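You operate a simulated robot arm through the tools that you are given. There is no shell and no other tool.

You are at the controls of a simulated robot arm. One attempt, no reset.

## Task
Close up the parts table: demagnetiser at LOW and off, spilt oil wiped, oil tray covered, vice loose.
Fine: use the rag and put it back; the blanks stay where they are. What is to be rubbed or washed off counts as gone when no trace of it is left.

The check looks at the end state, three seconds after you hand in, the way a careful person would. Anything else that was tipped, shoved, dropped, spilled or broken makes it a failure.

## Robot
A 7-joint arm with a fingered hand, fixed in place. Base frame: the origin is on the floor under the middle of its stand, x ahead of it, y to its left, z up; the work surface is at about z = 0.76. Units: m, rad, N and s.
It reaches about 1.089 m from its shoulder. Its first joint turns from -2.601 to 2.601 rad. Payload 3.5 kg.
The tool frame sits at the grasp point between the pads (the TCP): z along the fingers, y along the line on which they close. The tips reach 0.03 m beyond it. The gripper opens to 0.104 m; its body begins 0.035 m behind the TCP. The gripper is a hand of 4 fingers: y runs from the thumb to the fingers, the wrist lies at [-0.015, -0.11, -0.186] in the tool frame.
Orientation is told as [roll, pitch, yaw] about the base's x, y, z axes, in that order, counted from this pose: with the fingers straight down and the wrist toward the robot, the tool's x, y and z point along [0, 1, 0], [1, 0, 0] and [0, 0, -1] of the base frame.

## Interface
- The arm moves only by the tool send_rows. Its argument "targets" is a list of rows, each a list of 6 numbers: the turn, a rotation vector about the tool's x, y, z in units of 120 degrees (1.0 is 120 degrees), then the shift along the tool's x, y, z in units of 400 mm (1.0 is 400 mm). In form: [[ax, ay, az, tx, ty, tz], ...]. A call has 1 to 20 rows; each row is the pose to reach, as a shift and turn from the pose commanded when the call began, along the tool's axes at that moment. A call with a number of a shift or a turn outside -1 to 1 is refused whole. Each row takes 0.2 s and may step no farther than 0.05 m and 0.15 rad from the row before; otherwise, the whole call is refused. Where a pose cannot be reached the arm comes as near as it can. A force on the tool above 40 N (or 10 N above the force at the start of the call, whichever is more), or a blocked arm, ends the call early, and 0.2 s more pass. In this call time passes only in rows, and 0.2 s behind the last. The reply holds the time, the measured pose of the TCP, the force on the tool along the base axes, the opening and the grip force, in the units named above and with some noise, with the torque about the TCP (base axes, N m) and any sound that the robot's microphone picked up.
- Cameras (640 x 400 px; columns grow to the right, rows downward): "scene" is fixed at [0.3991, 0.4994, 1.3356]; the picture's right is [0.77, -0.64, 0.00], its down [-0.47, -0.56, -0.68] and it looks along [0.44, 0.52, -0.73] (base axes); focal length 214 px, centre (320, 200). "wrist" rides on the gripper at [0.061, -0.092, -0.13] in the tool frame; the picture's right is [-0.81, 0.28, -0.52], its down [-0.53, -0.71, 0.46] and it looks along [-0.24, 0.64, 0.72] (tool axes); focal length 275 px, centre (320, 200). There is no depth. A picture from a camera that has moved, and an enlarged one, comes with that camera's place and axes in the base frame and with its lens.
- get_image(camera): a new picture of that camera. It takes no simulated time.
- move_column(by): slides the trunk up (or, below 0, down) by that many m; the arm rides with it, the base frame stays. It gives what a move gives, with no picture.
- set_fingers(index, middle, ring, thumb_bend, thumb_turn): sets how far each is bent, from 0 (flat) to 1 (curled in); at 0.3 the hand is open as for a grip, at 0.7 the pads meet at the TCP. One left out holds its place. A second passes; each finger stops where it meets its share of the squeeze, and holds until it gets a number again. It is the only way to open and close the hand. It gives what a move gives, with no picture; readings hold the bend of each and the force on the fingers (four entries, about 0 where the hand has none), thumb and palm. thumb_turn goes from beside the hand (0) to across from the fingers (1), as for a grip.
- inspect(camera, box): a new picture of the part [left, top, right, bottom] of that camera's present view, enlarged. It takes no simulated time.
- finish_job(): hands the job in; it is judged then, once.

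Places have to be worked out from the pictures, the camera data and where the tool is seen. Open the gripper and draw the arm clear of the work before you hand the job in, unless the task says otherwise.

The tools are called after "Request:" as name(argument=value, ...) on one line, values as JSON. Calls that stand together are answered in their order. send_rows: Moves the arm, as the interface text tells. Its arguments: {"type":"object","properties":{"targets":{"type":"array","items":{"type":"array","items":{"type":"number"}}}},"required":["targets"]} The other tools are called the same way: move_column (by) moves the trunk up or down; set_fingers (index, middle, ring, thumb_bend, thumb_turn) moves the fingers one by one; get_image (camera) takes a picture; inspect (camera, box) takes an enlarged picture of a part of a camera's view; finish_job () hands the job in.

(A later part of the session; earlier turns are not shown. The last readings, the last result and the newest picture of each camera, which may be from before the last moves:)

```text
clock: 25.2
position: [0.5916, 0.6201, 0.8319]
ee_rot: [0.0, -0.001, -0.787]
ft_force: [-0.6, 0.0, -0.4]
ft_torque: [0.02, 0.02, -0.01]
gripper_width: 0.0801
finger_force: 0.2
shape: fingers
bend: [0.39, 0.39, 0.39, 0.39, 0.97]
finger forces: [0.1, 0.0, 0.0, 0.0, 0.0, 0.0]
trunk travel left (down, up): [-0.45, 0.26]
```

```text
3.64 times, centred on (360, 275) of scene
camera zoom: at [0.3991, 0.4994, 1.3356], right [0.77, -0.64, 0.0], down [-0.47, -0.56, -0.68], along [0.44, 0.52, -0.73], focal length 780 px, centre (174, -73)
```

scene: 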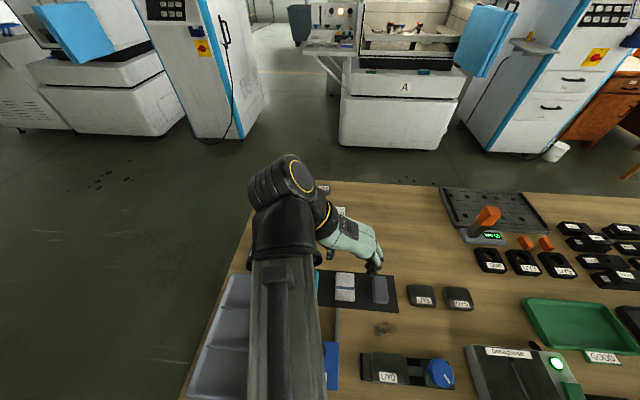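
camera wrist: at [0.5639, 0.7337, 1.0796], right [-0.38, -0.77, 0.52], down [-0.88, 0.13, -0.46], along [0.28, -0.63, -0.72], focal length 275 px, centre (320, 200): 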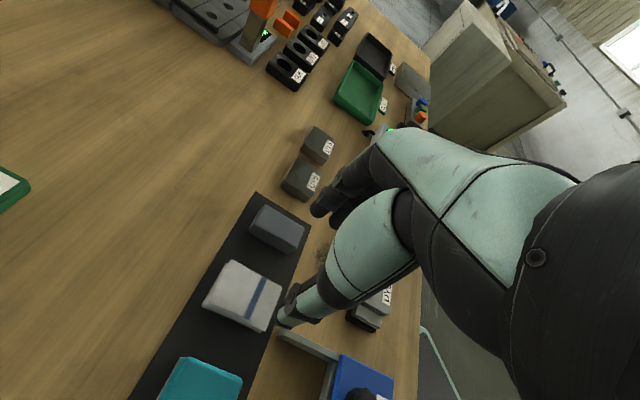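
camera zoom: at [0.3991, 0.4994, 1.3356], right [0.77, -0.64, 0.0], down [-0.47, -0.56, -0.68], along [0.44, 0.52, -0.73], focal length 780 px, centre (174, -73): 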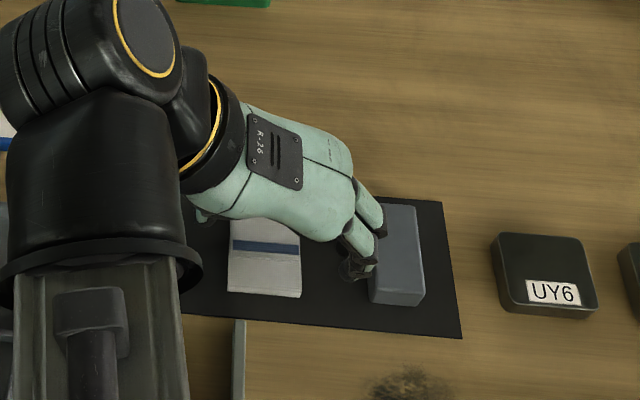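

The fingers hang between the rag and the grey block. I narrow the opening slightly, shift 3 mm left, and descend to TCP z ≈ 0.805.

Request:
set_fingers(index=0.42, middle=0.42, ring=0.42, thumb_bend=0.42)

Request:
send_rows(targets=[[0, 0, 0, 0, -0.0075, 0.0], [0, 0, 0, 0, -0.0075, 0.0225], [0, 0, 0, 0, -0.0075, 0.045], [0, 0, 0, 0, -0.0075, 0.0675]])

Request:
inspect(camera="wrist", box=[150, 160, 410, 400])

Request:
inspect(camera="scene", box=[290, 220, 430, 330])

```text
clock: 26.2
position: [0.592, 0.6208, 0.8311]
ee_rot: [0.0, -0.001, -0.785]
ft_force: [0.5, -0.4, 0.5]
ft_torque: [-0.02, 0.0, -0.01]
gripper_width: 0.0733
finger_force: 0.2
shape: fingers
bend: [0.42, 0.42, 0.42, 0.42, 0.97]
finger forces: [0.1, 0.0, 0.1, 0.1, 0.1, 0.0]
trunk travel left (down, up): [-0.45, 0.26]
```

```text
clock: 27.2
position: [0.5914, 0.6229, 0.8044]
ee_rot: [0.001, 0.001, -0.782]
ft_force: [0.2, -0.2, 0.4]
ft_torque: [0.02, -0.01, 0.0]
gripper_width: 0.0734
finger_force: 0.0
shape: fingers
bend: [0.42, 0.42, 0.42, 0.42, 0.97]
finger forces: [0.0, 0.0, 0.1, 0.0, 0.1, 0.0]
trunk travel left (down, up): [-0.45, 0.26]
```

```text
1.67 times, centred on (280, 280) of wrist
camera zoom: at [0.5692, 0.7304, 0.9346], right [-0.38, -0.77, 0.52], down [-0.88, 0.13, -0.46], along [0.28, -0.63, -0.72], focal length 459 px, centre (387, 67)
```

zoom: 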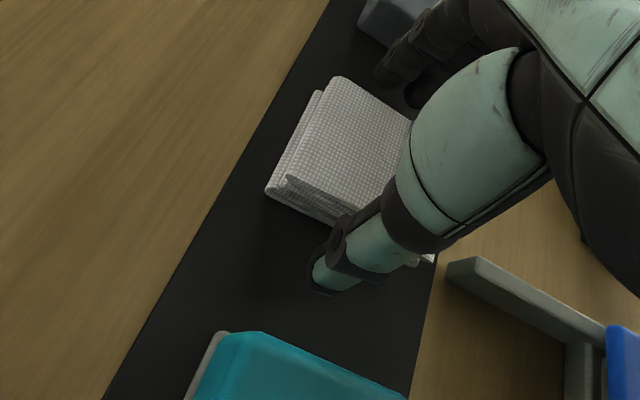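

```text
3.64 times, centred on (360, 275) of scene
camera zoom: at [0.3991, 0.4994, 1.3356], right [0.77, -0.64, 0.0], down [-0.47, -0.56, -0.68], along [0.44, 0.52, -0.73], focal length 780 px, centre (174, -73)
```

zoom: 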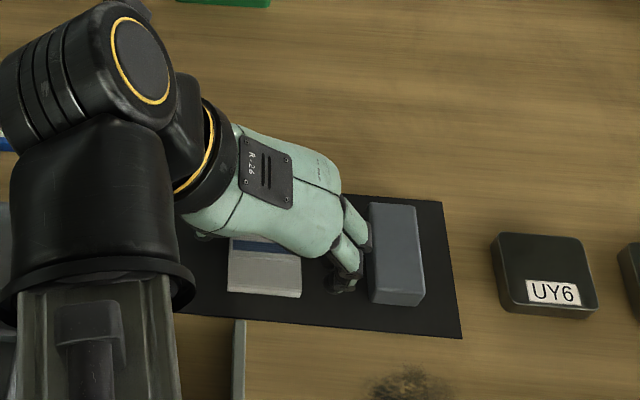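

Fingers straddle the rag without touching neighbours. I go down 8 mm more.

Request:
send_rows(targets=[[0, 0, 0, 0, 0, 0.01], [0, 0, 0, 0, 0, 0.02]])

Request:
inspect(camera="wrist", box=[200, 160, 400, 340])

```text
clock: 27.8
position: [0.5892, 0.6224, 0.7962]
ee_rot: [0.002, -0.002, -0.785]
ft_force: [0.6, -0.5, 8.3]
ft_torque: [-0.35, -0.24, -0.01]
gripper_width: 0.0734
finger_force: 5.0
shape: fingers
bend: [0.42, 0.41, 0.42, 0.42, 0.97]
finger forces: [0.1, 8.7, 0.1, 0.1, 0.1, 0.0]
trunk travel left (down, up): [-0.45, 0.26]
```

```text
2.22 times, centred on (300, 250) of wrist
camera zoom: at [0.5677, 0.7306, 0.9271], right [-0.38, -0.77, 0.52], down [-0.88, 0.13, -0.46], along [0.29, -0.63, -0.72], focal length 612 px, centre (364, 89)
```

zoom: 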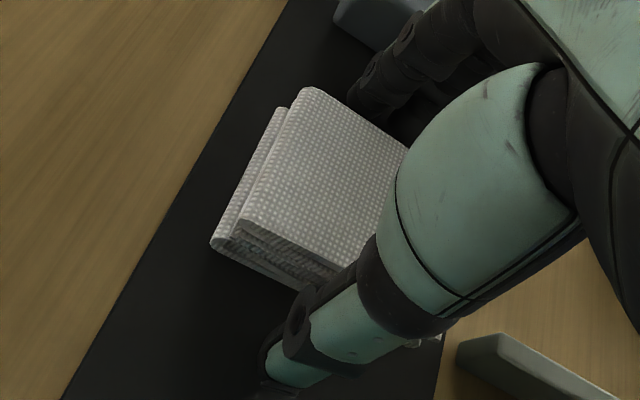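

The middle fingertip touched the mat (8.7 N), so I raise 4 mm and then close slowly, watching the forces.

Request:
send_rows(targets=[[0, 0, 0, 0, 0, -0.01]])

Request:
set_fingers(index=0.48, middle=0.48, ring=0.48, thumb_bend=0.48)

Request:
inspect(camera="wrist", box=[200, 160, 400, 340])

```text
clock: 28.2
position: [0.5881, 0.6228, 0.7997]
ee_rot: [-0.001, -0.001, -0.783]
ft_force: [-0.3, 0.0, -0.5]
ft_torque: [0.0, 0.02, 0.0]
gripper_width: 0.0732
finger_force: 0.2
shape: fingers
bend: [0.42, 0.42, 0.42, 0.42, 0.97]
finger forces: [0.1, 0.0, 0.0, 0.0, 0.0, 0.0]
trunk travel left (down, up): [-0.45, 0.26]
```

```text
clock: 29.2
position: [0.5887, 0.6224, 0.7997]
ee_rot: [0.002, 0.001, -0.785]
ft_force: [-0.2, 0.7, 0.4]
ft_torque: [0.02, 0.02, 0.0]
gripper_width: 0.058
finger_force: 0.0
shape: fingers
bend: [0.48, 0.48, 0.48, 0.48, 0.97]
finger forces: [0.0, 0.1, 0.1, 0.0, 0.1, 0.0]
trunk travel left (down, up): [-0.45, 0.26]
```

```text
2.22 times, centred on (300, 250) of wrist
camera zoom: at [0.5679, 0.7306, 0.9307], right [-0.38, -0.77, 0.52], down [-0.88, 0.13, -0.46], along [0.28, -0.63, -0.72], focal length 612 px, centre (364, 89)
```

zoom: 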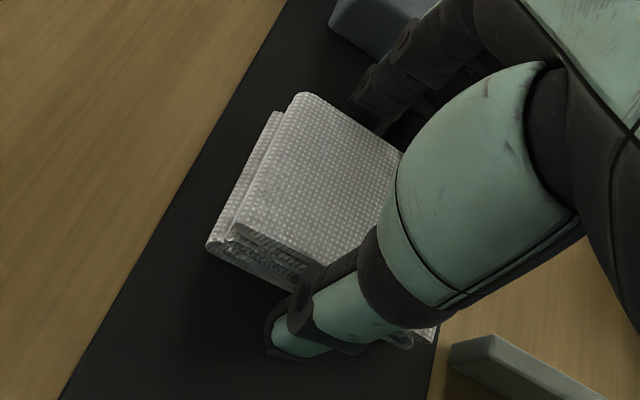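

No contact yet at 0.058 m; close further to grip.

Request:
set_fingers(index=0.53, middle=0.53, ring=0.53, thumb_bend=0.53)

Request:
inspect(camera="wrist", box=[200, 160, 400, 340])

```text
clock: 30.2
position: [0.5883, 0.623, 0.8012]
ee_rot: [0.0, 0.001, -0.786]
ft_force: [-0.5, 0.1, 0.0]
ft_torque: [0.01, 0.0, -0.01]
gripper_width: 0.048
finger_force: 1.7
shape: fingers
bend: [0.52, 0.52, 0.52, 0.51, 0.97]
finger forces: [0.7, 0.6, 0.3, 0.0, 1.5, 0.0]
trunk travel left (down, up): [-0.45, 0.26]
```

```text
2.22 times, centred on (300, 250) of wrist
camera zoom: at [0.5679, 0.7306, 0.9307], right [-0.38, -0.77, 0.52], down [-0.88, 0.13, -0.46], along [0.28, -0.63, -0.72], focal length 612 px, centre (364, 89)
```

zoom: 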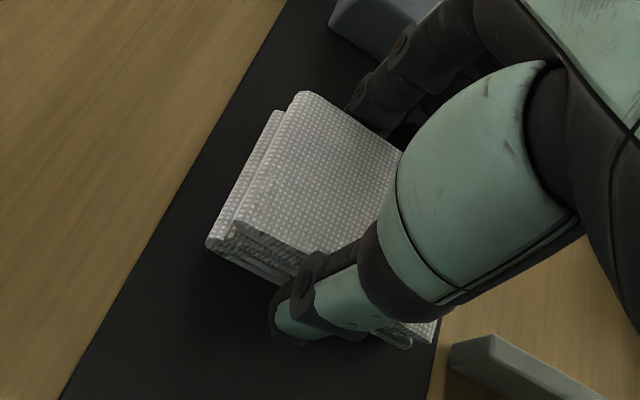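

All three fingers and the thumb touch the rag. I squeeze more firmly for the lift.

Request:
set_fingers(index=0.62, middle=0.62, ring=0.62, thumb_bend=0.62)

Request:
send_rows(targets=[[0, 0, 0, 0, 0, -0.0125], [0, 0, 0, 0, 0, -0.025], [0, 0, 0, 0, 0, -0.05], [0, 0, 0, 0, 0, -0.075]])

Request:
get_image(camera="wrist")

Request:
inspect(camera="scene", box=[290, 220, 430, 350])

```text
clock: 31.2
position: [0.5879, 0.6228, 0.8]
ee_rot: [0.001, 0.0, -0.786]
ft_force: [0.0, 0.6, -0.3]
ft_torque: [-0.05, -0.01, 0.0]
gripper_width: 0.0456
finger_force: 11.2
shape: fingers
bend: [0.55, 0.58, 0.59, 0.52, 0.96]
finger forces: [4.9, 4.0, 2.5, 0.2, 11.3, 0.0]
trunk travel left (down, up): [-0.45, 0.26]
```

```text
clock: 32.2
position: [0.5888, 0.6236, 0.8297]
ee_rot: [0.001, -0.001, -0.788]
ft_force: [-0.3, -0.2, -0.8]
ft_torque: [0.01, 0.02, 0.01]
gripper_width: 0.0457
finger_force: 11.5
shape: fingers
bend: [0.55, 0.58, 0.59, 0.52, 0.96]
finger forces: [4.8, 3.9, 2.5, 0.0, 11.3, 0.0]
trunk travel left (down, up): [-0.45, 0.26]
```

```text
taken
camera wrist: at [0.5681, 0.7305, 0.9598], right [-0.38, -0.77, 0.52], down [-0.88, 0.13, -0.46], along [0.28, -0.63, -0.72], focal length 275 px, centre (320, 200)
```

wrist: 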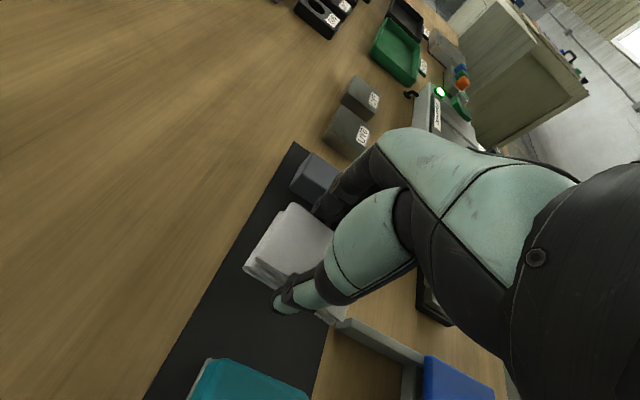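

```text
3.08 times, centred on (360, 285) of scene
camera zoom: at [0.3991, 0.4994, 1.3356], right [0.77, -0.64, 0.0], down [-0.47, -0.56, -0.68], along [0.44, 0.52, -0.73], focal length 660 px, centre (197, -62)
```

zoom: 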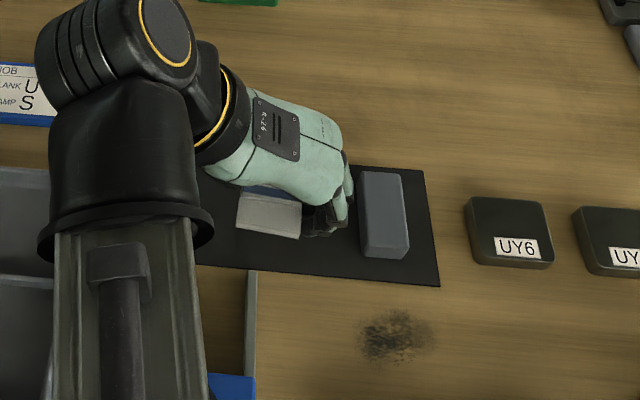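

The rag came up with the hand (grip ≈ 11 N). For putting it back I note the grip pose: (0.588, 0.6228, 0.800). I raise it and carry it over to the stain, centred near s = 0.0725, t = 0.770.

Request:
send_rows(targets=[[0, 0, 0, 0, 0, -0.05], [0, 0, 0, 0, 0, -0.1], [0, 0, 0, -0.06, 0.03, -0.1], [0, 0, 0, -0.12, 0.07, -0.1], [0, 0, 0, -0.18, 0.13, -0.1], [0, 0, 0, -0.22, 0.19, -0.1], [0, 0, 0, -0.22, 0.2425, -0.1]])

Request:
get_image(camera="wrist")

Request:
inspect(camera="scene", box=[290, 240, 480, 400])

```text
clock: 33.8
position: [0.5947, 0.4923, 0.8682]
ee_rot: [0.0, 0.0, -0.781]
ft_force: [-0.6, -0.5, -1.4]
ft_torque: [-0.01, 0.03, -0.01]
gripper_width: 0.0458
finger_force: 11.0
shape: fingers
bend: [0.55, 0.58, 0.59, 0.52, 0.95]
finger forces: [4.8, 3.9, 2.5, 0.1, 11.3, 0.1]
trunk travel left (down, up): [-0.45, 0.26]
```

```text
taken
camera wrist: at [0.5745, 0.6002, 0.999], right [-0.38, -0.77, 0.52], down [-0.88, 0.13, -0.46], along [0.28, -0.63, -0.72], focal length 275 px, centre (320, 200)
```

wrist: 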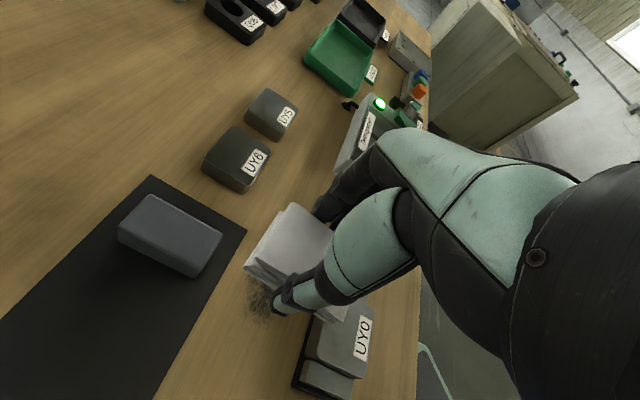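

```text
2.50 times, centred on (385, 320) of scene
camera zoom: at [0.3991, 0.4994, 1.3356], right [0.77, -0.64, 0.0], down [-0.47, -0.56, -0.68], along [0.44, 0.52, -0.73], focal length 536 px, centre (158, -100)
```

zoom: 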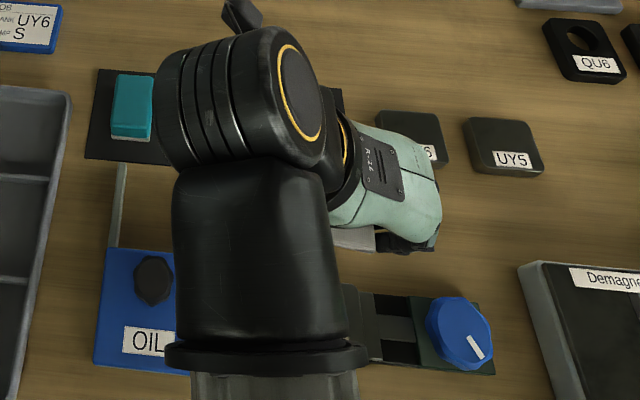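

The TCP is right above the stain. I shift left to s ≈ 0.05 and lower to just above contact (TCP z ≈ 0.803).

Request:
send_rows(targets=[[0, 0, 0, 0, -0.055, 0.05], [0, 0, 0, 0, -0.055, 0.1], [0, 0, 0, 0, -0.055, 0.14], [0, 0, 0, 0, -0.055, 0.1625]])

Request:
get_image(camera="wrist")

```text
clock: 34.8
position: [0.5789, 0.5094, 0.8033]
ee_rot: [-0.001, 0.001, -0.784]
ft_force: [-0.2, 0.4, 0.3]
ft_torque: [0.02, 0.0, 0.01]
gripper_width: 0.0457
finger_force: 11.0
shape: fingers
bend: [0.55, 0.58, 0.59, 0.52, 0.95]
finger forces: [4.8, 3.9, 2.5, 0.0, 11.4, 0.2]
trunk travel left (down, up): [-0.45, 0.26]
```

```text
taken
camera wrist: at [0.5581, 0.6164, 0.9342], right [-0.38, -0.77, 0.52], down [-0.88, 0.13, -0.46], along [0.28, -0.63, -0.72], focal length 275 px, centre (320, 200)
```

wrist: 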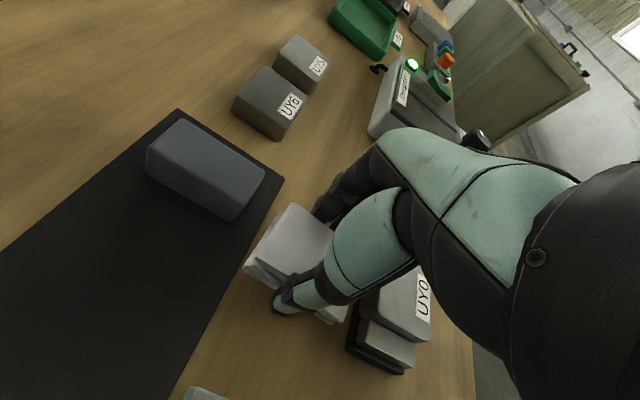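

No contact yet. I lower in small steps until there is moderate contact force.

Request:
send_rows(targets=[[0, 0, 0, 0, 0, 0.005], [0, 0, 0, 0, 0, 0.01]])

```text
clock: 35.4
position: [0.5805, 0.5087, 0.7996]
ee_rot: [0.0, 0.0, -0.785]
ft_force: [0.0, -0.6, -0.4]
ft_torque: [-0.01, -0.01, -0.01]
gripper_width: 0.0458
finger_force: 11.4
shape: fingers
bend: [0.55, 0.58, 0.59, 0.52, 0.95]
finger forces: [4.8, 3.9, 2.6, 0.0, 11.3, 0.0]
trunk travel left (down, up): [-0.45, 0.26]
```

Still free; lower 3 mm more.

Request:
send_rows(targets=[[0, 0, 0, 0, 0, 0.005], [0, 0, 0, 0, 0, 0.0075]])

```text
clock: 36.0
position: [0.5798, 0.5091, 0.7966]
ee_rot: [0.0, 0.001, -0.784]
ft_force: [0.2, 0.6, 0.3]
ft_torque: [0.01, 0.02, -0.01]
gripper_width: 0.046
finger_force: 11.3
shape: fingers
bend: [0.55, 0.58, 0.59, 0.52, 0.95]
finger forces: [4.7, 3.9, 2.5, 0.0, 11.5, 0.0]
trunk travel left (down, up): [-0.45, 0.26]
```

Request:
send_rows(targets=[[0, 0, 0, 0, 0, 0.004], [0, 0, 0, 0, 0, 0.0075]])

```text
clock: 36.6
position: [0.5804, 0.5067, 0.7957]
ee_rot: [0.002, -0.001, -0.787]
ft_force: [-0.2, 0.6, 14.6]
ft_torque: [0.0, 0.06, 0.02]
gripper_width: 0.0457
finger_force: 11.7
shape: fingers
bend: [0.56, 0.58, 0.59, 0.52, 0.95]
finger forces: [4.8, 4.2, 2.7, 0.0, 12.1, 0.1]
trunk travel left (down, up): [-0.45, 0.26]
```

Firm contact through the rag (about 15 N). I sweep right by 6 cm and back across the stain.

Request:
send_rows(targets=[[0, 0, 0, 0, 0.025, 0], [0, 0, 0, 0, 0.05, 0], [0, 0, 0, 0, 0.075, 0], [0, 0, 0, 0, 0.1, 0], [0, 0, 0, 0, 0.125, 0], [0, 0, 0, 0, 0.15, 0], [0, 0, 0, 0, 0.125, 0], [0, 0, 0, 0, 0.1, 0], [0, 0, 0, 0, 0.075, 0], [0, 0, 0, 0, 0.05, 0], [0, 0, 0, 0, 0.025, 0], [0, 0, 0, 0, 0.0, 0]])

Request:
get_image(camera="wrist")

Request:
inspect(camera="scene", box=[340, 280, 480, 380])

```text
clock: 39.2
position: [0.5767, 0.5076, 0.7958]
ee_rot: [0.0, 0.0, -0.788]
ft_force: [3.4, -4.0, 11.7]
ft_torque: [-0.2, -0.16, 0.03]
gripper_width: 0.0457
finger_force: 14.2
shape: fingers
bend: [0.55, 0.57, 0.58, 0.53, 0.96]
finger forces: [6.3, 7.8, 3.5, 0.0, 10.3, 0.0]
trunk travel left (down, up): [-0.45, 0.26]
```

```text
taken
camera wrist: at [0.5575, 0.6158, 0.9256], right [-0.38, -0.77, 0.52], down [-0.88, 0.13, -0.46], along [0.28, -0.63, -0.72], focal length 275 px, centre (320, 200)
```

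wrist: 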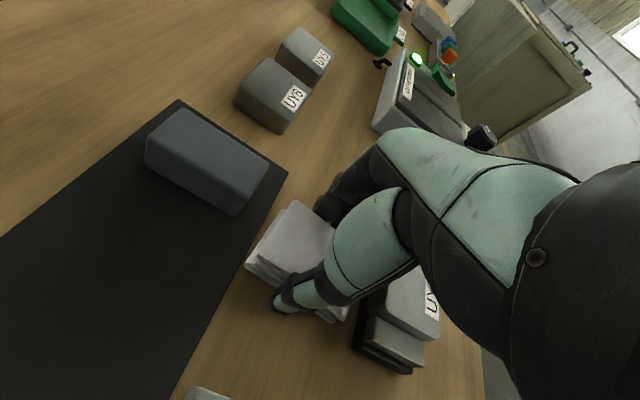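

```text
4.00 times, centred on (410, 330) of scene
camera zoom: at [0.3991, 0.4994, 1.3356], right [0.77, -0.64, 0.0], down [-0.47, -0.56, -0.68], along [0.44, 0.52, -0.73], focal length 858 px, centre (-40, -320)
```

zoom: 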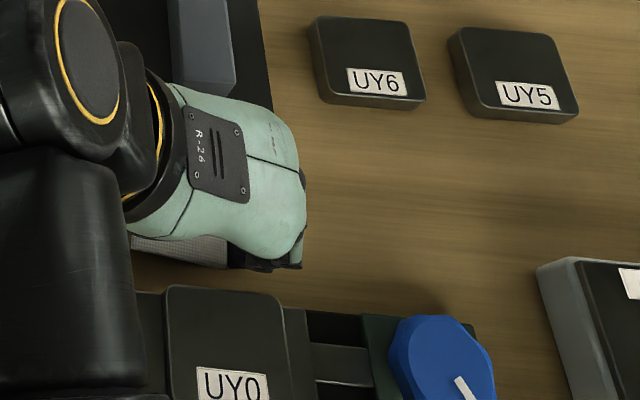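

The hand hides the stain, so I do a few more passes with small depth offsets before lifting to look.

Request:
send_rows(targets=[[0, 0, 0, 0.0125, 0.0, 0], [0, 0, 0, 0.0125, 0.03, 0], [0, 0, 0, 0.0125, 0.06, 0], [0, 0, 0, 0.0125, 0.09, 0], [0, 0, 0, 0.0125, 0.12, 0], [0, 0, 0, 0.0125, 0.15, 0], [0, 0, 0, -0.0125, 0.15, 0], [0, 0, 0, -0.0125, 0.12, 0], [0, 0, 0, -0.0125, 0.09, 0], [0, 0, 0, -0.0125, 0.06, 0], [0, 0, 0, -0.0125, 0.03, 0], [0, 0, 0, -0.0125, 0.0, 0], [0, 0, 0, 0.0, 0.03, 0], [0, 0, 0, 0.0, 0.06, 0], [0, 0, 0, 0.0, 0.09, 0], [0, 0, 0, 0.0, 0.12, 0], [0, 0, 0, 0.0, 0.15, 0], [0, 0, 0, 0.0, 0.1, 0], [0, 0, 0, 0.0, 0.05, 0], [0, 0, 0, 0, 0, 0]])

```text
clock: 43.4
position: [0.5797, 0.5065, 0.7956]
ee_rot: [0.0, 0.0, -0.785]
ft_force: [1.0, 0.0, 0.1]
ft_torque: [0.02, -0.01, 0.02]
gripper_width: 0.0457
finger_force: 10.6
shape: fingers
bend: [0.56, 0.58, 0.59, 0.52, 0.95]
finger forces: [5.1, 3.5, 2.3, 0.0, 11.0, 0.0]
trunk travel left (down, up): [-0.45, 0.26]
```

The z-force is gone now, so the rag may have shifted in the grip. I lift and move left to look at both the table and the rag.

Request:
send_rows(targets=[[0, 0, 0, 0, 0, -0.05], [0, 0, 0, 0, 0, -0.12], [0, 0, 0, 0, -0.06, -0.2], [0, 0, 0, 0.04, -0.15, -0.2], [0, 0, 0, 0.08, -0.25, -0.2]])

Request:
get_image(camera="wrist")

Request:
get_image(camera="scene")

Request:
inspect(camera="scene", box=[330, 280, 470, 380])

```text
clock: 44.6
position: [0.533, 0.604, 0.8722]
ee_rot: [-0.002, -0.001, -0.784]
ft_force: [-0.5, -0.1, -1.7]
ft_torque: [0.01, 0.0, 0.0]
gripper_width: 0.0456
finger_force: 11.5
shape: fingers
bend: [0.56, 0.58, 0.59, 0.52, 0.95]
finger forces: [5.0, 3.6, 2.2, 0.1, 10.9, 0.0]
trunk travel left (down, up): [-0.45, 0.26]
```

```text
taken
camera wrist: at [0.5122, 0.7119, 1.0033], right [-0.38, -0.77, 0.52], down [-0.88, 0.13, -0.46], along [0.28, -0.63, -0.72], focal length 275 px, centre (320, 200)
```

wrist: 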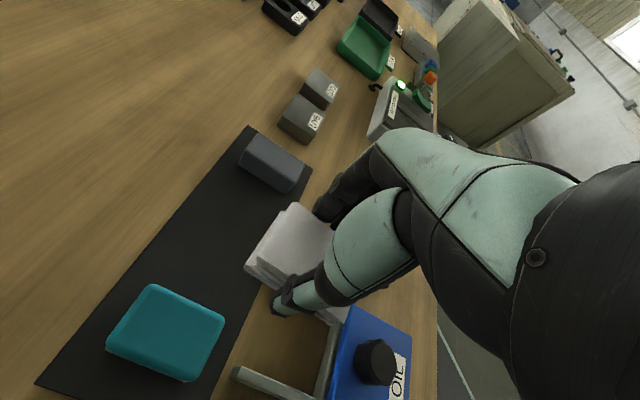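

```text
taken
```

scene: 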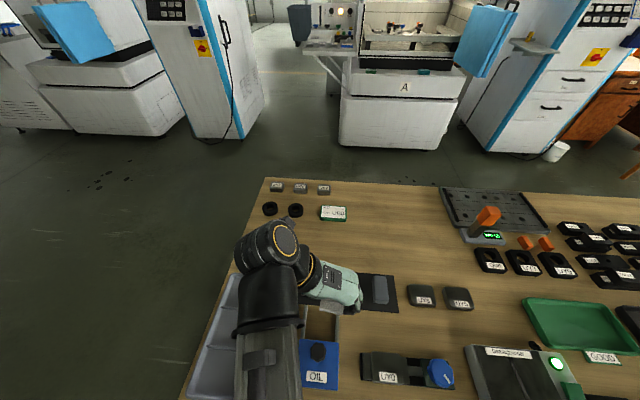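

```text
4.00 times, centred on (400, 330) of scene
camera zoom: at [0.3991, 0.4994, 1.3356], right [0.77, -0.64, 0.0], down [-0.47, -0.56, -0.68], along [0.44, 0.52, -0.73], focal length 858 px, centre (0, -320)
```

zoom: 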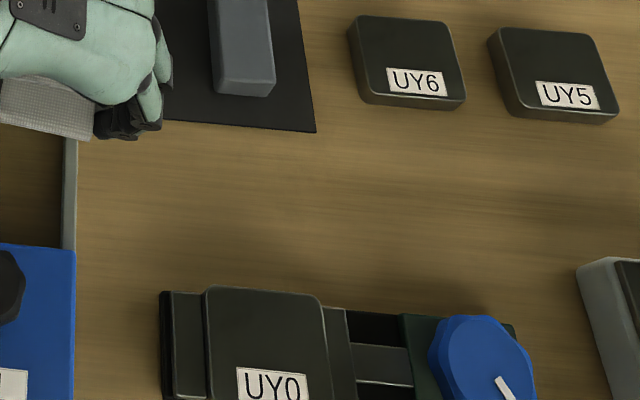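

The stain looks gone; I zoom in tightly to check for faint traces.

Request:
inspect(camera="scene", box=[360, 305, 430, 355])

Request:
inspect(camera="scene", box=[400, 320, 470, 370])

Request:
inspect(camera="wrist", box=[230, 120, 370, 260])

```text
8.00 times, centred on (395, 330) of scene
camera zoom: at [0.3991, 0.4994, 1.3356], right [0.77, -0.64, 0.0], down [-0.47, -0.56, -0.68], along [0.44, 0.52, -0.73], focal length 1716 px, centre (-280, -840)
```

zoom: 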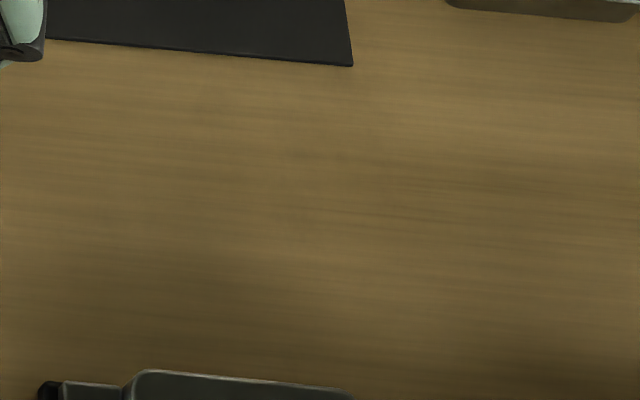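

```text
8.00 times, centred on (435, 345) of scene
camera zoom: at [0.3991, 0.4994, 1.3356], right [0.77, -0.64, 0.0], down [-0.47, -0.56, -0.68], along [0.44, 0.52, -0.73], focal length 1716 px, centre (-600, -960)
```

zoom: 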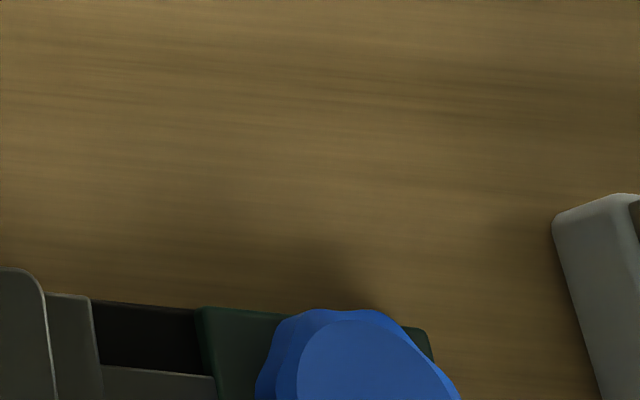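

```text
2.86 times, centred on (300, 190) of wrist
camera zoom: at [0.5122, 0.7119, 1.0033], right [-0.38, -0.77, 0.52], down [-0.88, 0.13, -0.46], along [0.28, -0.63, -0.72], focal length 786 px, centre (377, 229)
```

zoom: 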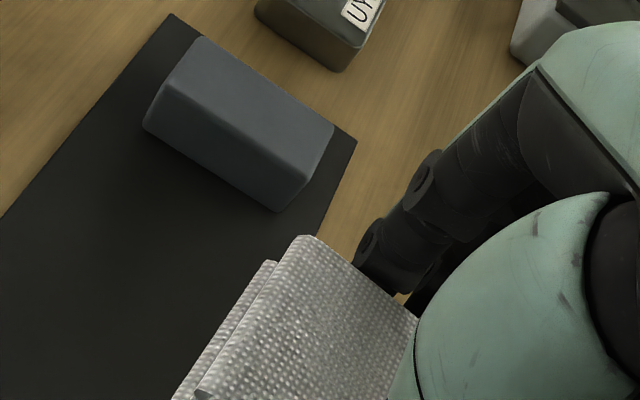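

Practically gone; to be certain no faint trace is left I go back for more passes with firm contact.

Request:
send_rows(targets=[[0, 0, 0, -0.04, 0.1, 0], [0, 0, 0, -0.08, 0.19, 0], [0, 0, 0, -0.08, 0.25, 0.08], [0, 0, 0, -0.08, 0.25, 0.16], [0, 0, 0, -0.08, 0.25, 0.195], [0, 0, 0, -0.08, 0.25, 0.2025]])

```text
clock: 46.0
position: [0.5809, 0.5083, 0.795]
ee_rot: [0.001, -0.002, -0.784]
ft_force: [0.2, -0.1, 13.5]
ft_torque: [0.08, 0.01, 0.0]
gripper_width: 0.0459
finger_force: 12.1
shape: fingers
bend: [0.56, 0.58, 0.59, 0.53, 0.96]
finger forces: [5.6, 4.0, 2.4, 0.1, 12.4, 0.0]
trunk travel left (down, up): [-0.45, 0.26]
```

Contact force is 13.5 N; I sweep repeatedly over the stain area with depth offsets.

Request:
send_rows(targets=[[0, 0, 0, 0.0, 0.03, 0.001], [0, 0, 0, 0.0, 0.06, 0.001], [0, 0, 0, 0.0, 0.09, 0.001], [0, 0, 0, 0.0, 0.12, 0.001], [0, 0, 0, 0.0, 0.15, 0.001], [0, 0, 0, 0.015, 0.12, 0.002], [0, 0, 0, 0.015, 0.09, 0.002], [0, 0, 0, 0.015, 0.06, 0.002], [0, 0, 0, 0.015, 0.03, 0.002], [0, 0, 0, 0.015, 0.0, 0.002], [0, 0, 0, -0.015, 0.0, 0.002], [0, 0, 0, -0.015, 0.03, 0.002], [0, 0, 0, -0.015, 0.06, 0.002], [0, 0, 0, -0.015, 0.09, 0.002], [0, 0, 0, -0.015, 0.12, 0.002], [0, 0, 0, -0.015, 0.15, 0.002], [0, 0, 0, 0, 0.12, 0.002], [0, 0, 0, 0, 0.09, 0.002], [0, 0, 0, 0, 0.06, 0.002], [0, 0, 0, 0, 0.03, 0.002]])

```text
clock: 50.2
position: [0.589, 0.5015, 0.794]
ee_rot: [0.001, -0.001, -0.786]
ft_force: [5.5, -4.6, 16.4]
ft_torque: [-0.51, -0.31, 0.06]
gripper_width: 0.0461
finger_force: 18.6
shape: fingers
bend: [0.55, 0.56, 0.59, 0.53, 0.96]
finger forces: [6.1, 16.4, 3.1, 0.0, 10.4, 0.1]
trunk travel left (down, up): [-0.45, 0.26]
```

The middle fingertip now touches the table as well, so pressure is sufficient. I lift off, move left and inspect again.

Request:
send_rows(targets=[[0, 0, 0, 0, 0, -0.05], [0, 0, 0, 0, 0, -0.12], [0, 0, 0, 0, -0.06, -0.2], [0, 0, 0, 0.04, -0.15, -0.2], [0, 0, 0, 0.1, -0.25, -0.2]])

Request:
inspect(camera="scene", box=[360, 305, 430, 355])

Request:
inspect(camera="scene", box=[270, 230, 470, 380])

Request:
inspect(camera="wrist", box=[200, 170, 380, 340])

```text
clock: 51.4
position: [0.5417, 0.603, 0.8747]
ee_rot: [-0.002, 0.0, -0.788]
ft_force: [-0.2, -0.1, -0.1]
ft_torque: [0.01, -0.01, 0.05]
gripper_width: 0.0461
finger_force: 11.3
shape: fingers
bend: [0.55, 0.58, 0.59, 0.53, 0.96]
finger forces: [5.2, 3.9, 2.0, 0.0, 11.4, 0.0]
trunk travel left (down, up): [-0.45, 0.26]
```

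```text
8.00 times, centred on (395, 330) of scene
camera zoom: at [0.3991, 0.4994, 1.3356], right [0.77, -0.64, 0.0], down [-0.47, -0.56, -0.68], along [0.44, 0.52, -0.73], focal length 1716 px, centre (-280, -840)
```

zoom: 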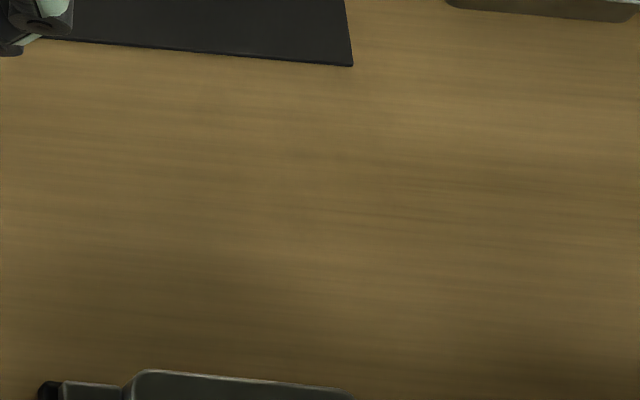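

```text
2.67 times, centred on (370, 305) of scene
camera zoom: at [0.3991, 0.4994, 1.3356], right [0.77, -0.64, 0.0], down [-0.47, -0.56, -0.68], along [0.44, 0.52, -0.73], focal length 572 px, centre (187, -80)
```

zoom: 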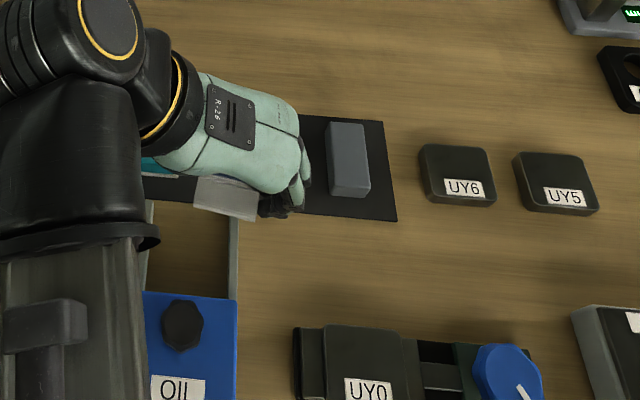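

```text
2.35 times, centred on (290, 255) of wrist
camera zoom: at [0.5213, 0.7112, 1.0049], right [-0.38, -0.77, 0.52], down [-0.88, 0.13, -0.46], along [0.28, -0.63, -0.72], focal length 648 px, centre (391, 71)
```

zoom: 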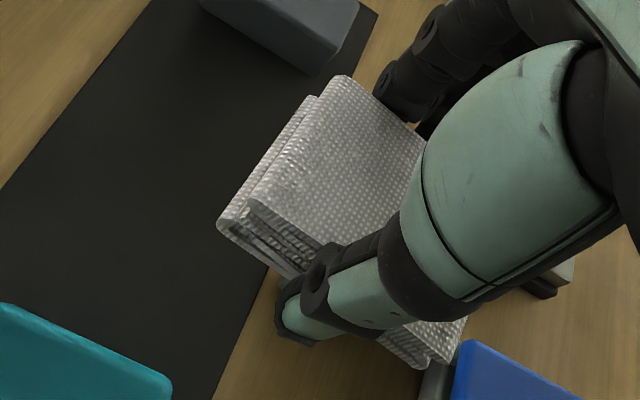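

The table is clean: only wood grain remains. Now I carry the rag back above its place on the mat (TCP target 0.588, 0.6228).

Request:
send_rows(targets=[[0, 0, 0, 0.04, 0.0156, 0], [0, 0, 0, 0.08, 0.0312, 0], [0, 0, 0, 0.117, 0.0468, 0], [0, 0, 0, 0.117, 0.0468, 0.04], [0, 0, 0, 0.117, 0.0468, 0.08], [0, 0, 0, 0.117, 0.0468, 0.12]])

Request:
inspect(camera="scene", box=[270, 230, 470, 380])

Request:
get_image(camera="wrist")

```text
clock: 52.8
position: [0.5921, 0.6183, 0.825]
ee_rot: [0.0, 0.001, -0.785]
ft_force: [-0.8, -0.1, -0.3]
ft_torque: [0.02, 0.0, 0.02]
gripper_width: 0.0458
finger_force: 11.0
shape: fingers
bend: [0.55, 0.58, 0.59, 0.53, 0.96]
finger forces: [5.1, 3.8, 2.0, 0.1, 11.6, 0.1]
trunk travel left (down, up): [-0.45, 0.26]
```

```text
2.67 times, centred on (370, 305) of scene
camera zoom: at [0.3991, 0.4994, 1.3356], right [0.77, -0.64, 0.0], down [-0.47, -0.56, -0.68], along [0.44, 0.52, -0.73], focal length 572 px, centre (187, -80)
```

zoom: 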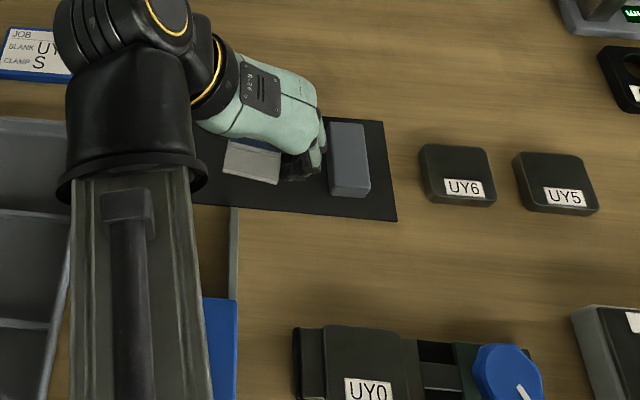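

```text
taken
camera wrist: at [0.5707, 0.7271, 0.9557], right [-0.38, -0.77, 0.52], down [-0.88, 0.13, -0.46], along [0.28, -0.63, -0.72], focal length 275 px, centre (320, 200)
```

wrist: 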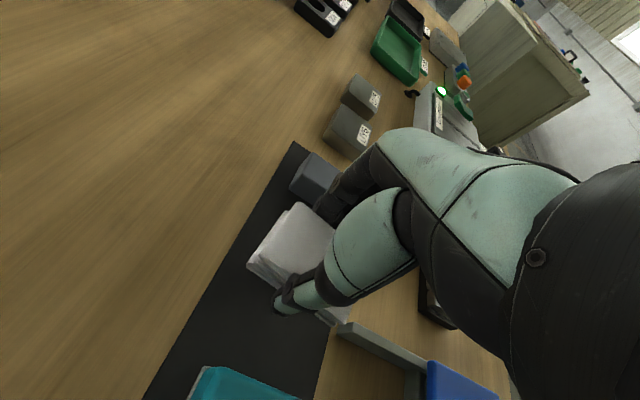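

I'm about 6 mm too far right of the original grip place; I correct that and descend.

Request:
send_rows(targets=[[0, 0, 0, 0, -0.015, 0], [0, 0, 0, 0, -0.015, 0.02], [0, 0, 0, 0, -0.015, 0.04], [0, 0, 0, 0, -0.015, 0.0525]])

```text
clock: 53.8
position: [0.589, 0.6238, 0.8036]
ee_rot: [0.0, 0.0, -0.786]
ft_force: [0.0, 1.1, -1.0]
ft_torque: [0.0, 0.01, 0.0]
gripper_width: 0.046
finger_force: 10.9
shape: fingers
bend: [0.55, 0.58, 0.59, 0.53, 0.96]
finger forces: [5.2, 3.8, 2.1, 0.0, 11.5, 0.0]
trunk travel left (down, up): [-0.45, 0.26]
```

Good: (0.589, 0.624), matching the pick-up place within 1–2 mm. I lower until the rag rests on the mat.

Request:
send_rows(targets=[[0, 0, 0, 0, 0, 0.005], [0, 0, 0, 0, 0, 0.01]])

```text
clock: 54.4
position: [0.5886, 0.6241, 0.8009]
ee_rot: [0.0, 0.002, -0.785]
ft_force: [0.7, -0.3, 0.6]
ft_torque: [-0.01, 0.0, -0.02]
gripper_width: 0.0462
finger_force: 11.3
shape: fingers
bend: [0.55, 0.58, 0.59, 0.53, 0.96]
finger forces: [5.1, 4.0, 2.1, 0.0, 11.5, 0.0]
trunk travel left (down, up): [-0.45, 0.26]
```

Request:
send_rows(targets=[[0, 0, 0, 0, 0, 0.005], [0, 0, 0, 0, 0, 0.0075]])

```text
clock: 55.0
position: [0.5871, 0.6228, 0.7967]
ee_rot: [0.002, 0.001, -0.786]
ft_force: [2.2, 0.1, 6.2]
ft_torque: [-0.12, -0.11, 0.02]
gripper_width: 0.0461
finger_force: 14.4
shape: fingers
bend: [0.55, 0.58, 0.59, 0.53, 0.96]
finger forces: [4.9, 10.4, 1.9, 0.0, 12.0, 0.0]
trunk travel left (down, up): [-0.45, 0.26]
```

Contact: the rag is down on the mat and the middle fingertip just touches. I raise 1 mm and open the fingers.

Request:
send_rows(targets=[[0, 0, 0, 0, 0, -0.0035]])

Request:
set_fingers(index=0.46, middle=0.46, ring=0.46, thumb_bend=0.45)

Request:
get_image(camera="wrist")

Request:
inspect(camera="scene", box=[290, 220, 430, 330])

```text
clock: 55.4
position: [0.5879, 0.6235, 0.7981]
ee_rot: [-0.001, 0.0, -0.784]
ft_force: [0.8, 0.8, 1.9]
ft_torque: [-0.03, -0.03, 0.04]
gripper_width: 0.0461
finger_force: 11.5
shape: fingers
bend: [0.55, 0.58, 0.59, 0.53, 0.96]
finger forces: [5.3, 5.5, 1.9, 0.0, 11.6, 0.0]
trunk travel left (down, up): [-0.45, 0.26]
```

```text
clock: 56.4
position: [0.5878, 0.6233, 0.7985]
ee_rot: [0.001, 0.001, -0.784]
ft_force: [0.7, 1.7, 0.6]
ft_torque: [0.01, 0.01, 0.02]
gripper_width: 0.0634
finger_force: 0.2
shape: fingers
bend: [0.46, 0.46, 0.46, 0.45, 0.97]
finger forces: [0.0, 0.0, 0.1, 0.0, 0.0, 0.1]
trunk travel left (down, up): [-0.45, 0.26]
```

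```text
taken
camera wrist: at [0.5669, 0.7307, 0.9289], right [-0.38, -0.77, 0.52], down [-0.88, 0.13, -0.46], along [0.28, -0.63, -0.72], focal length 275 px, centre (320, 200)
```

wrist: 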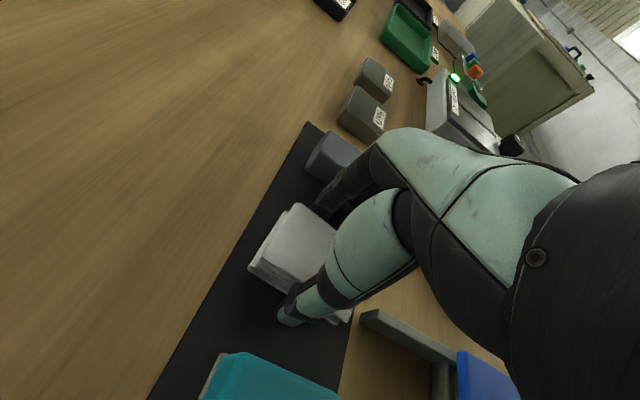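

```text
3.64 times, centred on (360, 275) of scene
camera zoom: at [0.3991, 0.4994, 1.3356], right [0.77, -0.64, 0.0], down [-0.47, -0.56, -0.68], along [0.44, 0.52, -0.73], focal length 780 px, centre (174, -73)
```

zoom: 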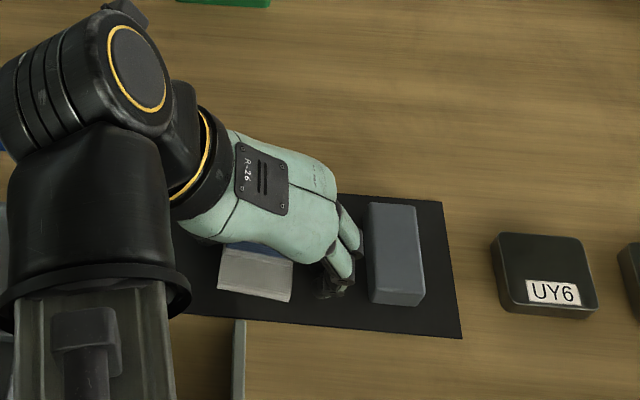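

Released. I lift straight up and check the rag from above.

Request:
send_rows(targets=[[0, 0, 0, 0, 0, -0.025], [0, 0, 0, 0, 0, -0.06], [0, 0, 0, 0, 0, -0.12], [0, 0, 0, 0, 0, -0.2], [0, 0, 0, 0, 0, -0.3], [0, 0, 0, 0, 0, -0.4]])

Request:
get_image(camera="wrist")

Request:
inspect(camera="scene", box=[270, 230, 470, 380])

```text
clock: 57.8
position: [0.5857, 0.6217, 0.9532]
ee_rot: [0.0, 0.001, -0.786]
ft_force: [0.5, 1.0, 0.3]
ft_torque: [-0.03, -0.01, 0.02]
gripper_width: 0.0635
finger_force: 0.0
shape: fingers
bend: [0.46, 0.46, 0.46, 0.45, 0.97]
finger forces: [0.0, 0.1, 0.0, 0.1, 0.1, 0.0]
trunk travel left (down, up): [-0.45, 0.26]
```

```text
taken
camera wrist: at [0.5649, 0.7291, 1.0833], right [-0.38, -0.77, 0.52], down [-0.88, 0.13, -0.46], along [0.28, -0.63, -0.72], focal length 275 px, centre (320, 200)
```

wrist: 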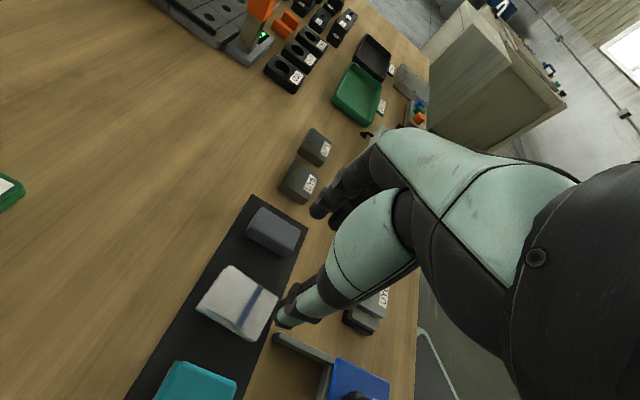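

```text
2.67 times, centred on (370, 305) of scene
camera zoom: at [0.3991, 0.4994, 1.3356], right [0.77, -0.64, 0.0], down [-0.47, -0.56, -0.68], along [0.44, 0.52, -0.73], focal length 572 px, centre (187, -80)
```

zoom: 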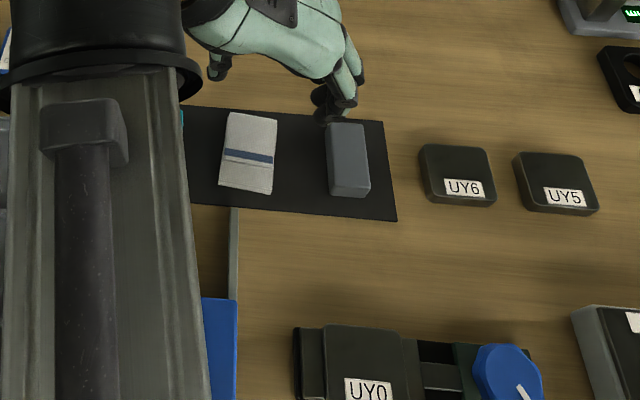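

The rag lies back in the middle of the mat. Next the vice; I look closely at its blue knob.

Request:
inspect(camera="scene", box=[350, 340, 470, 400])

Request:
inspect(camera="scene", box=[405, 345, 475, 400])

```text
5.33 times, centred on (410, 370) of scene
camera zoom: at [0.3991, 0.4994, 1.3356], right [0.77, -0.64, 0.0], down [-0.47, -0.56, -0.68], along [0.44, 0.52, -0.73], focal length 1144 px, centre (-160, -707)
```

zoom: 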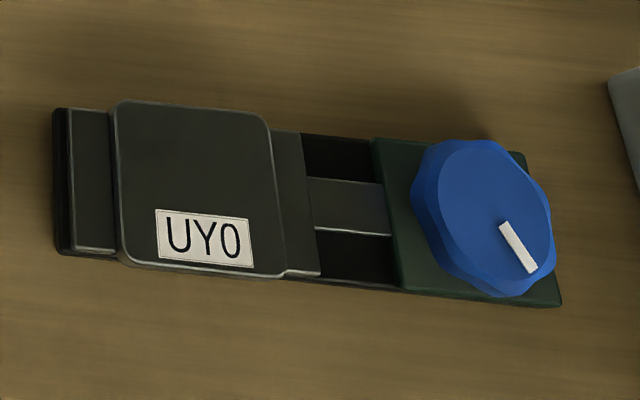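

```text
7.27 times, centred on (440, 372) of scene
camera zoom: at [0.3991, 0.4994, 1.3356], right [0.77, -0.64, 0.0], down [-0.47, -0.56, -0.68], along [0.44, 0.52, -0.73], focal length 1560 px, centre (-553, -1054)
```

zoom: 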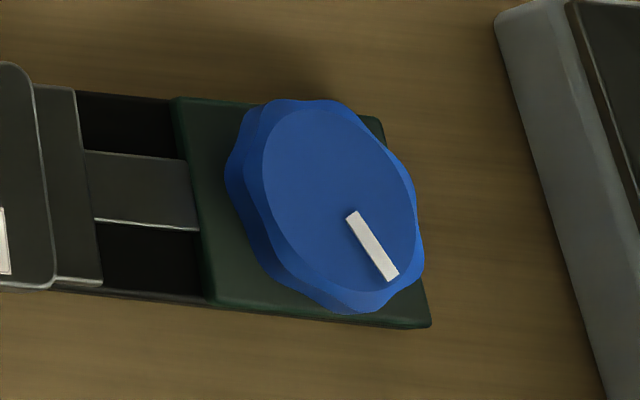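

I judge the vice knob's top centre to be near (0.601, 0.378, 0.82), diameter about 4.5 cm, pointer toward the near side. I move above it at height, keeping yaw −45°.

Request:
send_rows(targets=[[0, 0, 0, -0.0673, 0.0763, 0], [0, 0, 0, -0.1346, 0.1526, 0], [0, 0, 0, -0.2019, 0.2289, 0], [0, 0, 0, -0.2692, 0.3052, 0], [0, 0, 0, -0.3365, 0.3815, 0], [0, 0, 0, -0.4038, 0.4578, 0], [0, 0, 0, -0.4038, 0.4578, 0.05]])

Request:
get_image(camera="wrist")

Request:
get_image(camera="scene")

```text
clock: 59.4
position: [0.6038, 0.3823, 0.9371]
ee_rot: [0.0, 0.0, -0.783]
ft_force: [-0.9, -0.5, -0.1]
ft_torque: [0.04, -0.02, -0.01]
gripper_width: 0.0636
finger_force: 0.1
shape: fingers
bend: [0.46, 0.46, 0.46, 0.45, 0.97]
finger forces: [0.0, 0.0, 0.1, 0.0, 0.1, 0.1]
trunk travel left (down, up): [-0.45, 0.26]
```

```text
taken
camera wrist: at [0.5824, 0.4897, 1.0676], right [-0.38, -0.77, 0.52], down [-0.88, 0.13, -0.46], along [0.28, -0.63, -0.72], focal length 275 px, centre (320, 200)
```

wrist: 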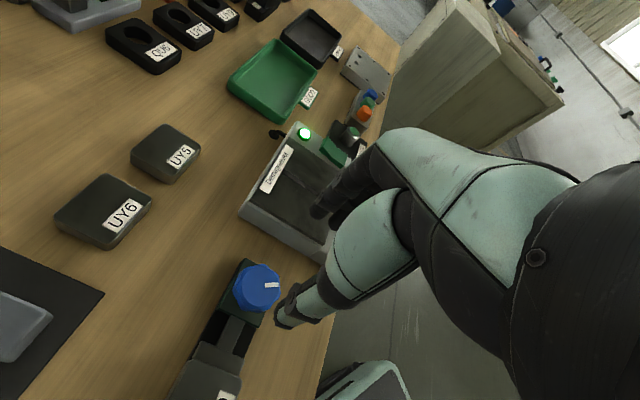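

```text
taken
```

scene: 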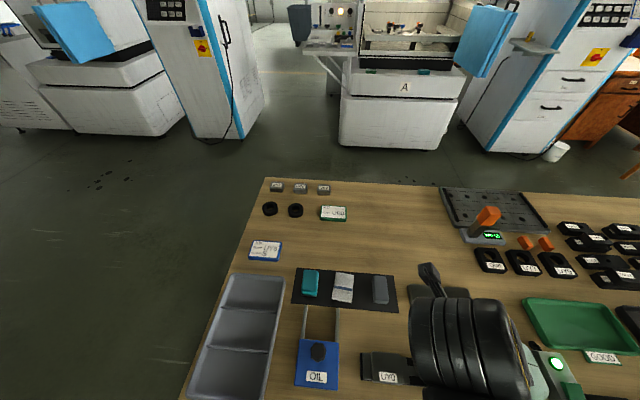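

Let me enlarge the knob in the wrist view to place it more exactly.

Request:
inspect(camera="wrist", box=[180, 230, 340, 370])

Request:
inspect(camera="wrist", box=[220, 110, 340, 230])

```text
2.86 times, centred on (260, 300) of wrist
camera zoom: at [0.5824, 0.4897, 1.0676], right [-0.38, -0.77, 0.52], down [-0.88, 0.13, -0.46], along [0.28, -0.63, -0.72], focal length 786 px, centre (491, -86)
```

zoom: 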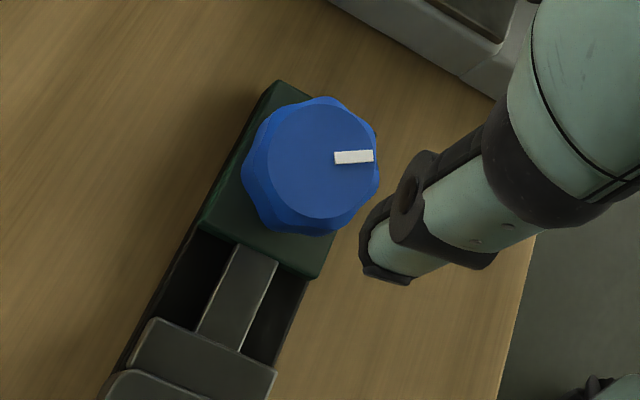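

```text
3.33 times, centred on (280, 170) of wrist
camera zoom: at [0.5824, 0.4897, 1.0676], right [-0.38, -0.77, 0.52], down [-0.88, 0.13, -0.46], along [0.28, -0.63, -0.72], focal length 918 px, centre (453, 300)
```

zoom: 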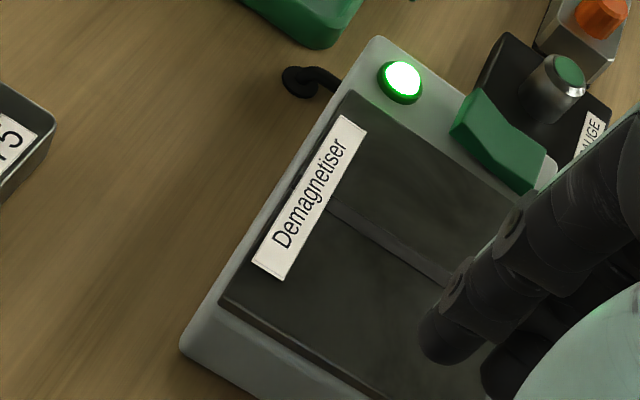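

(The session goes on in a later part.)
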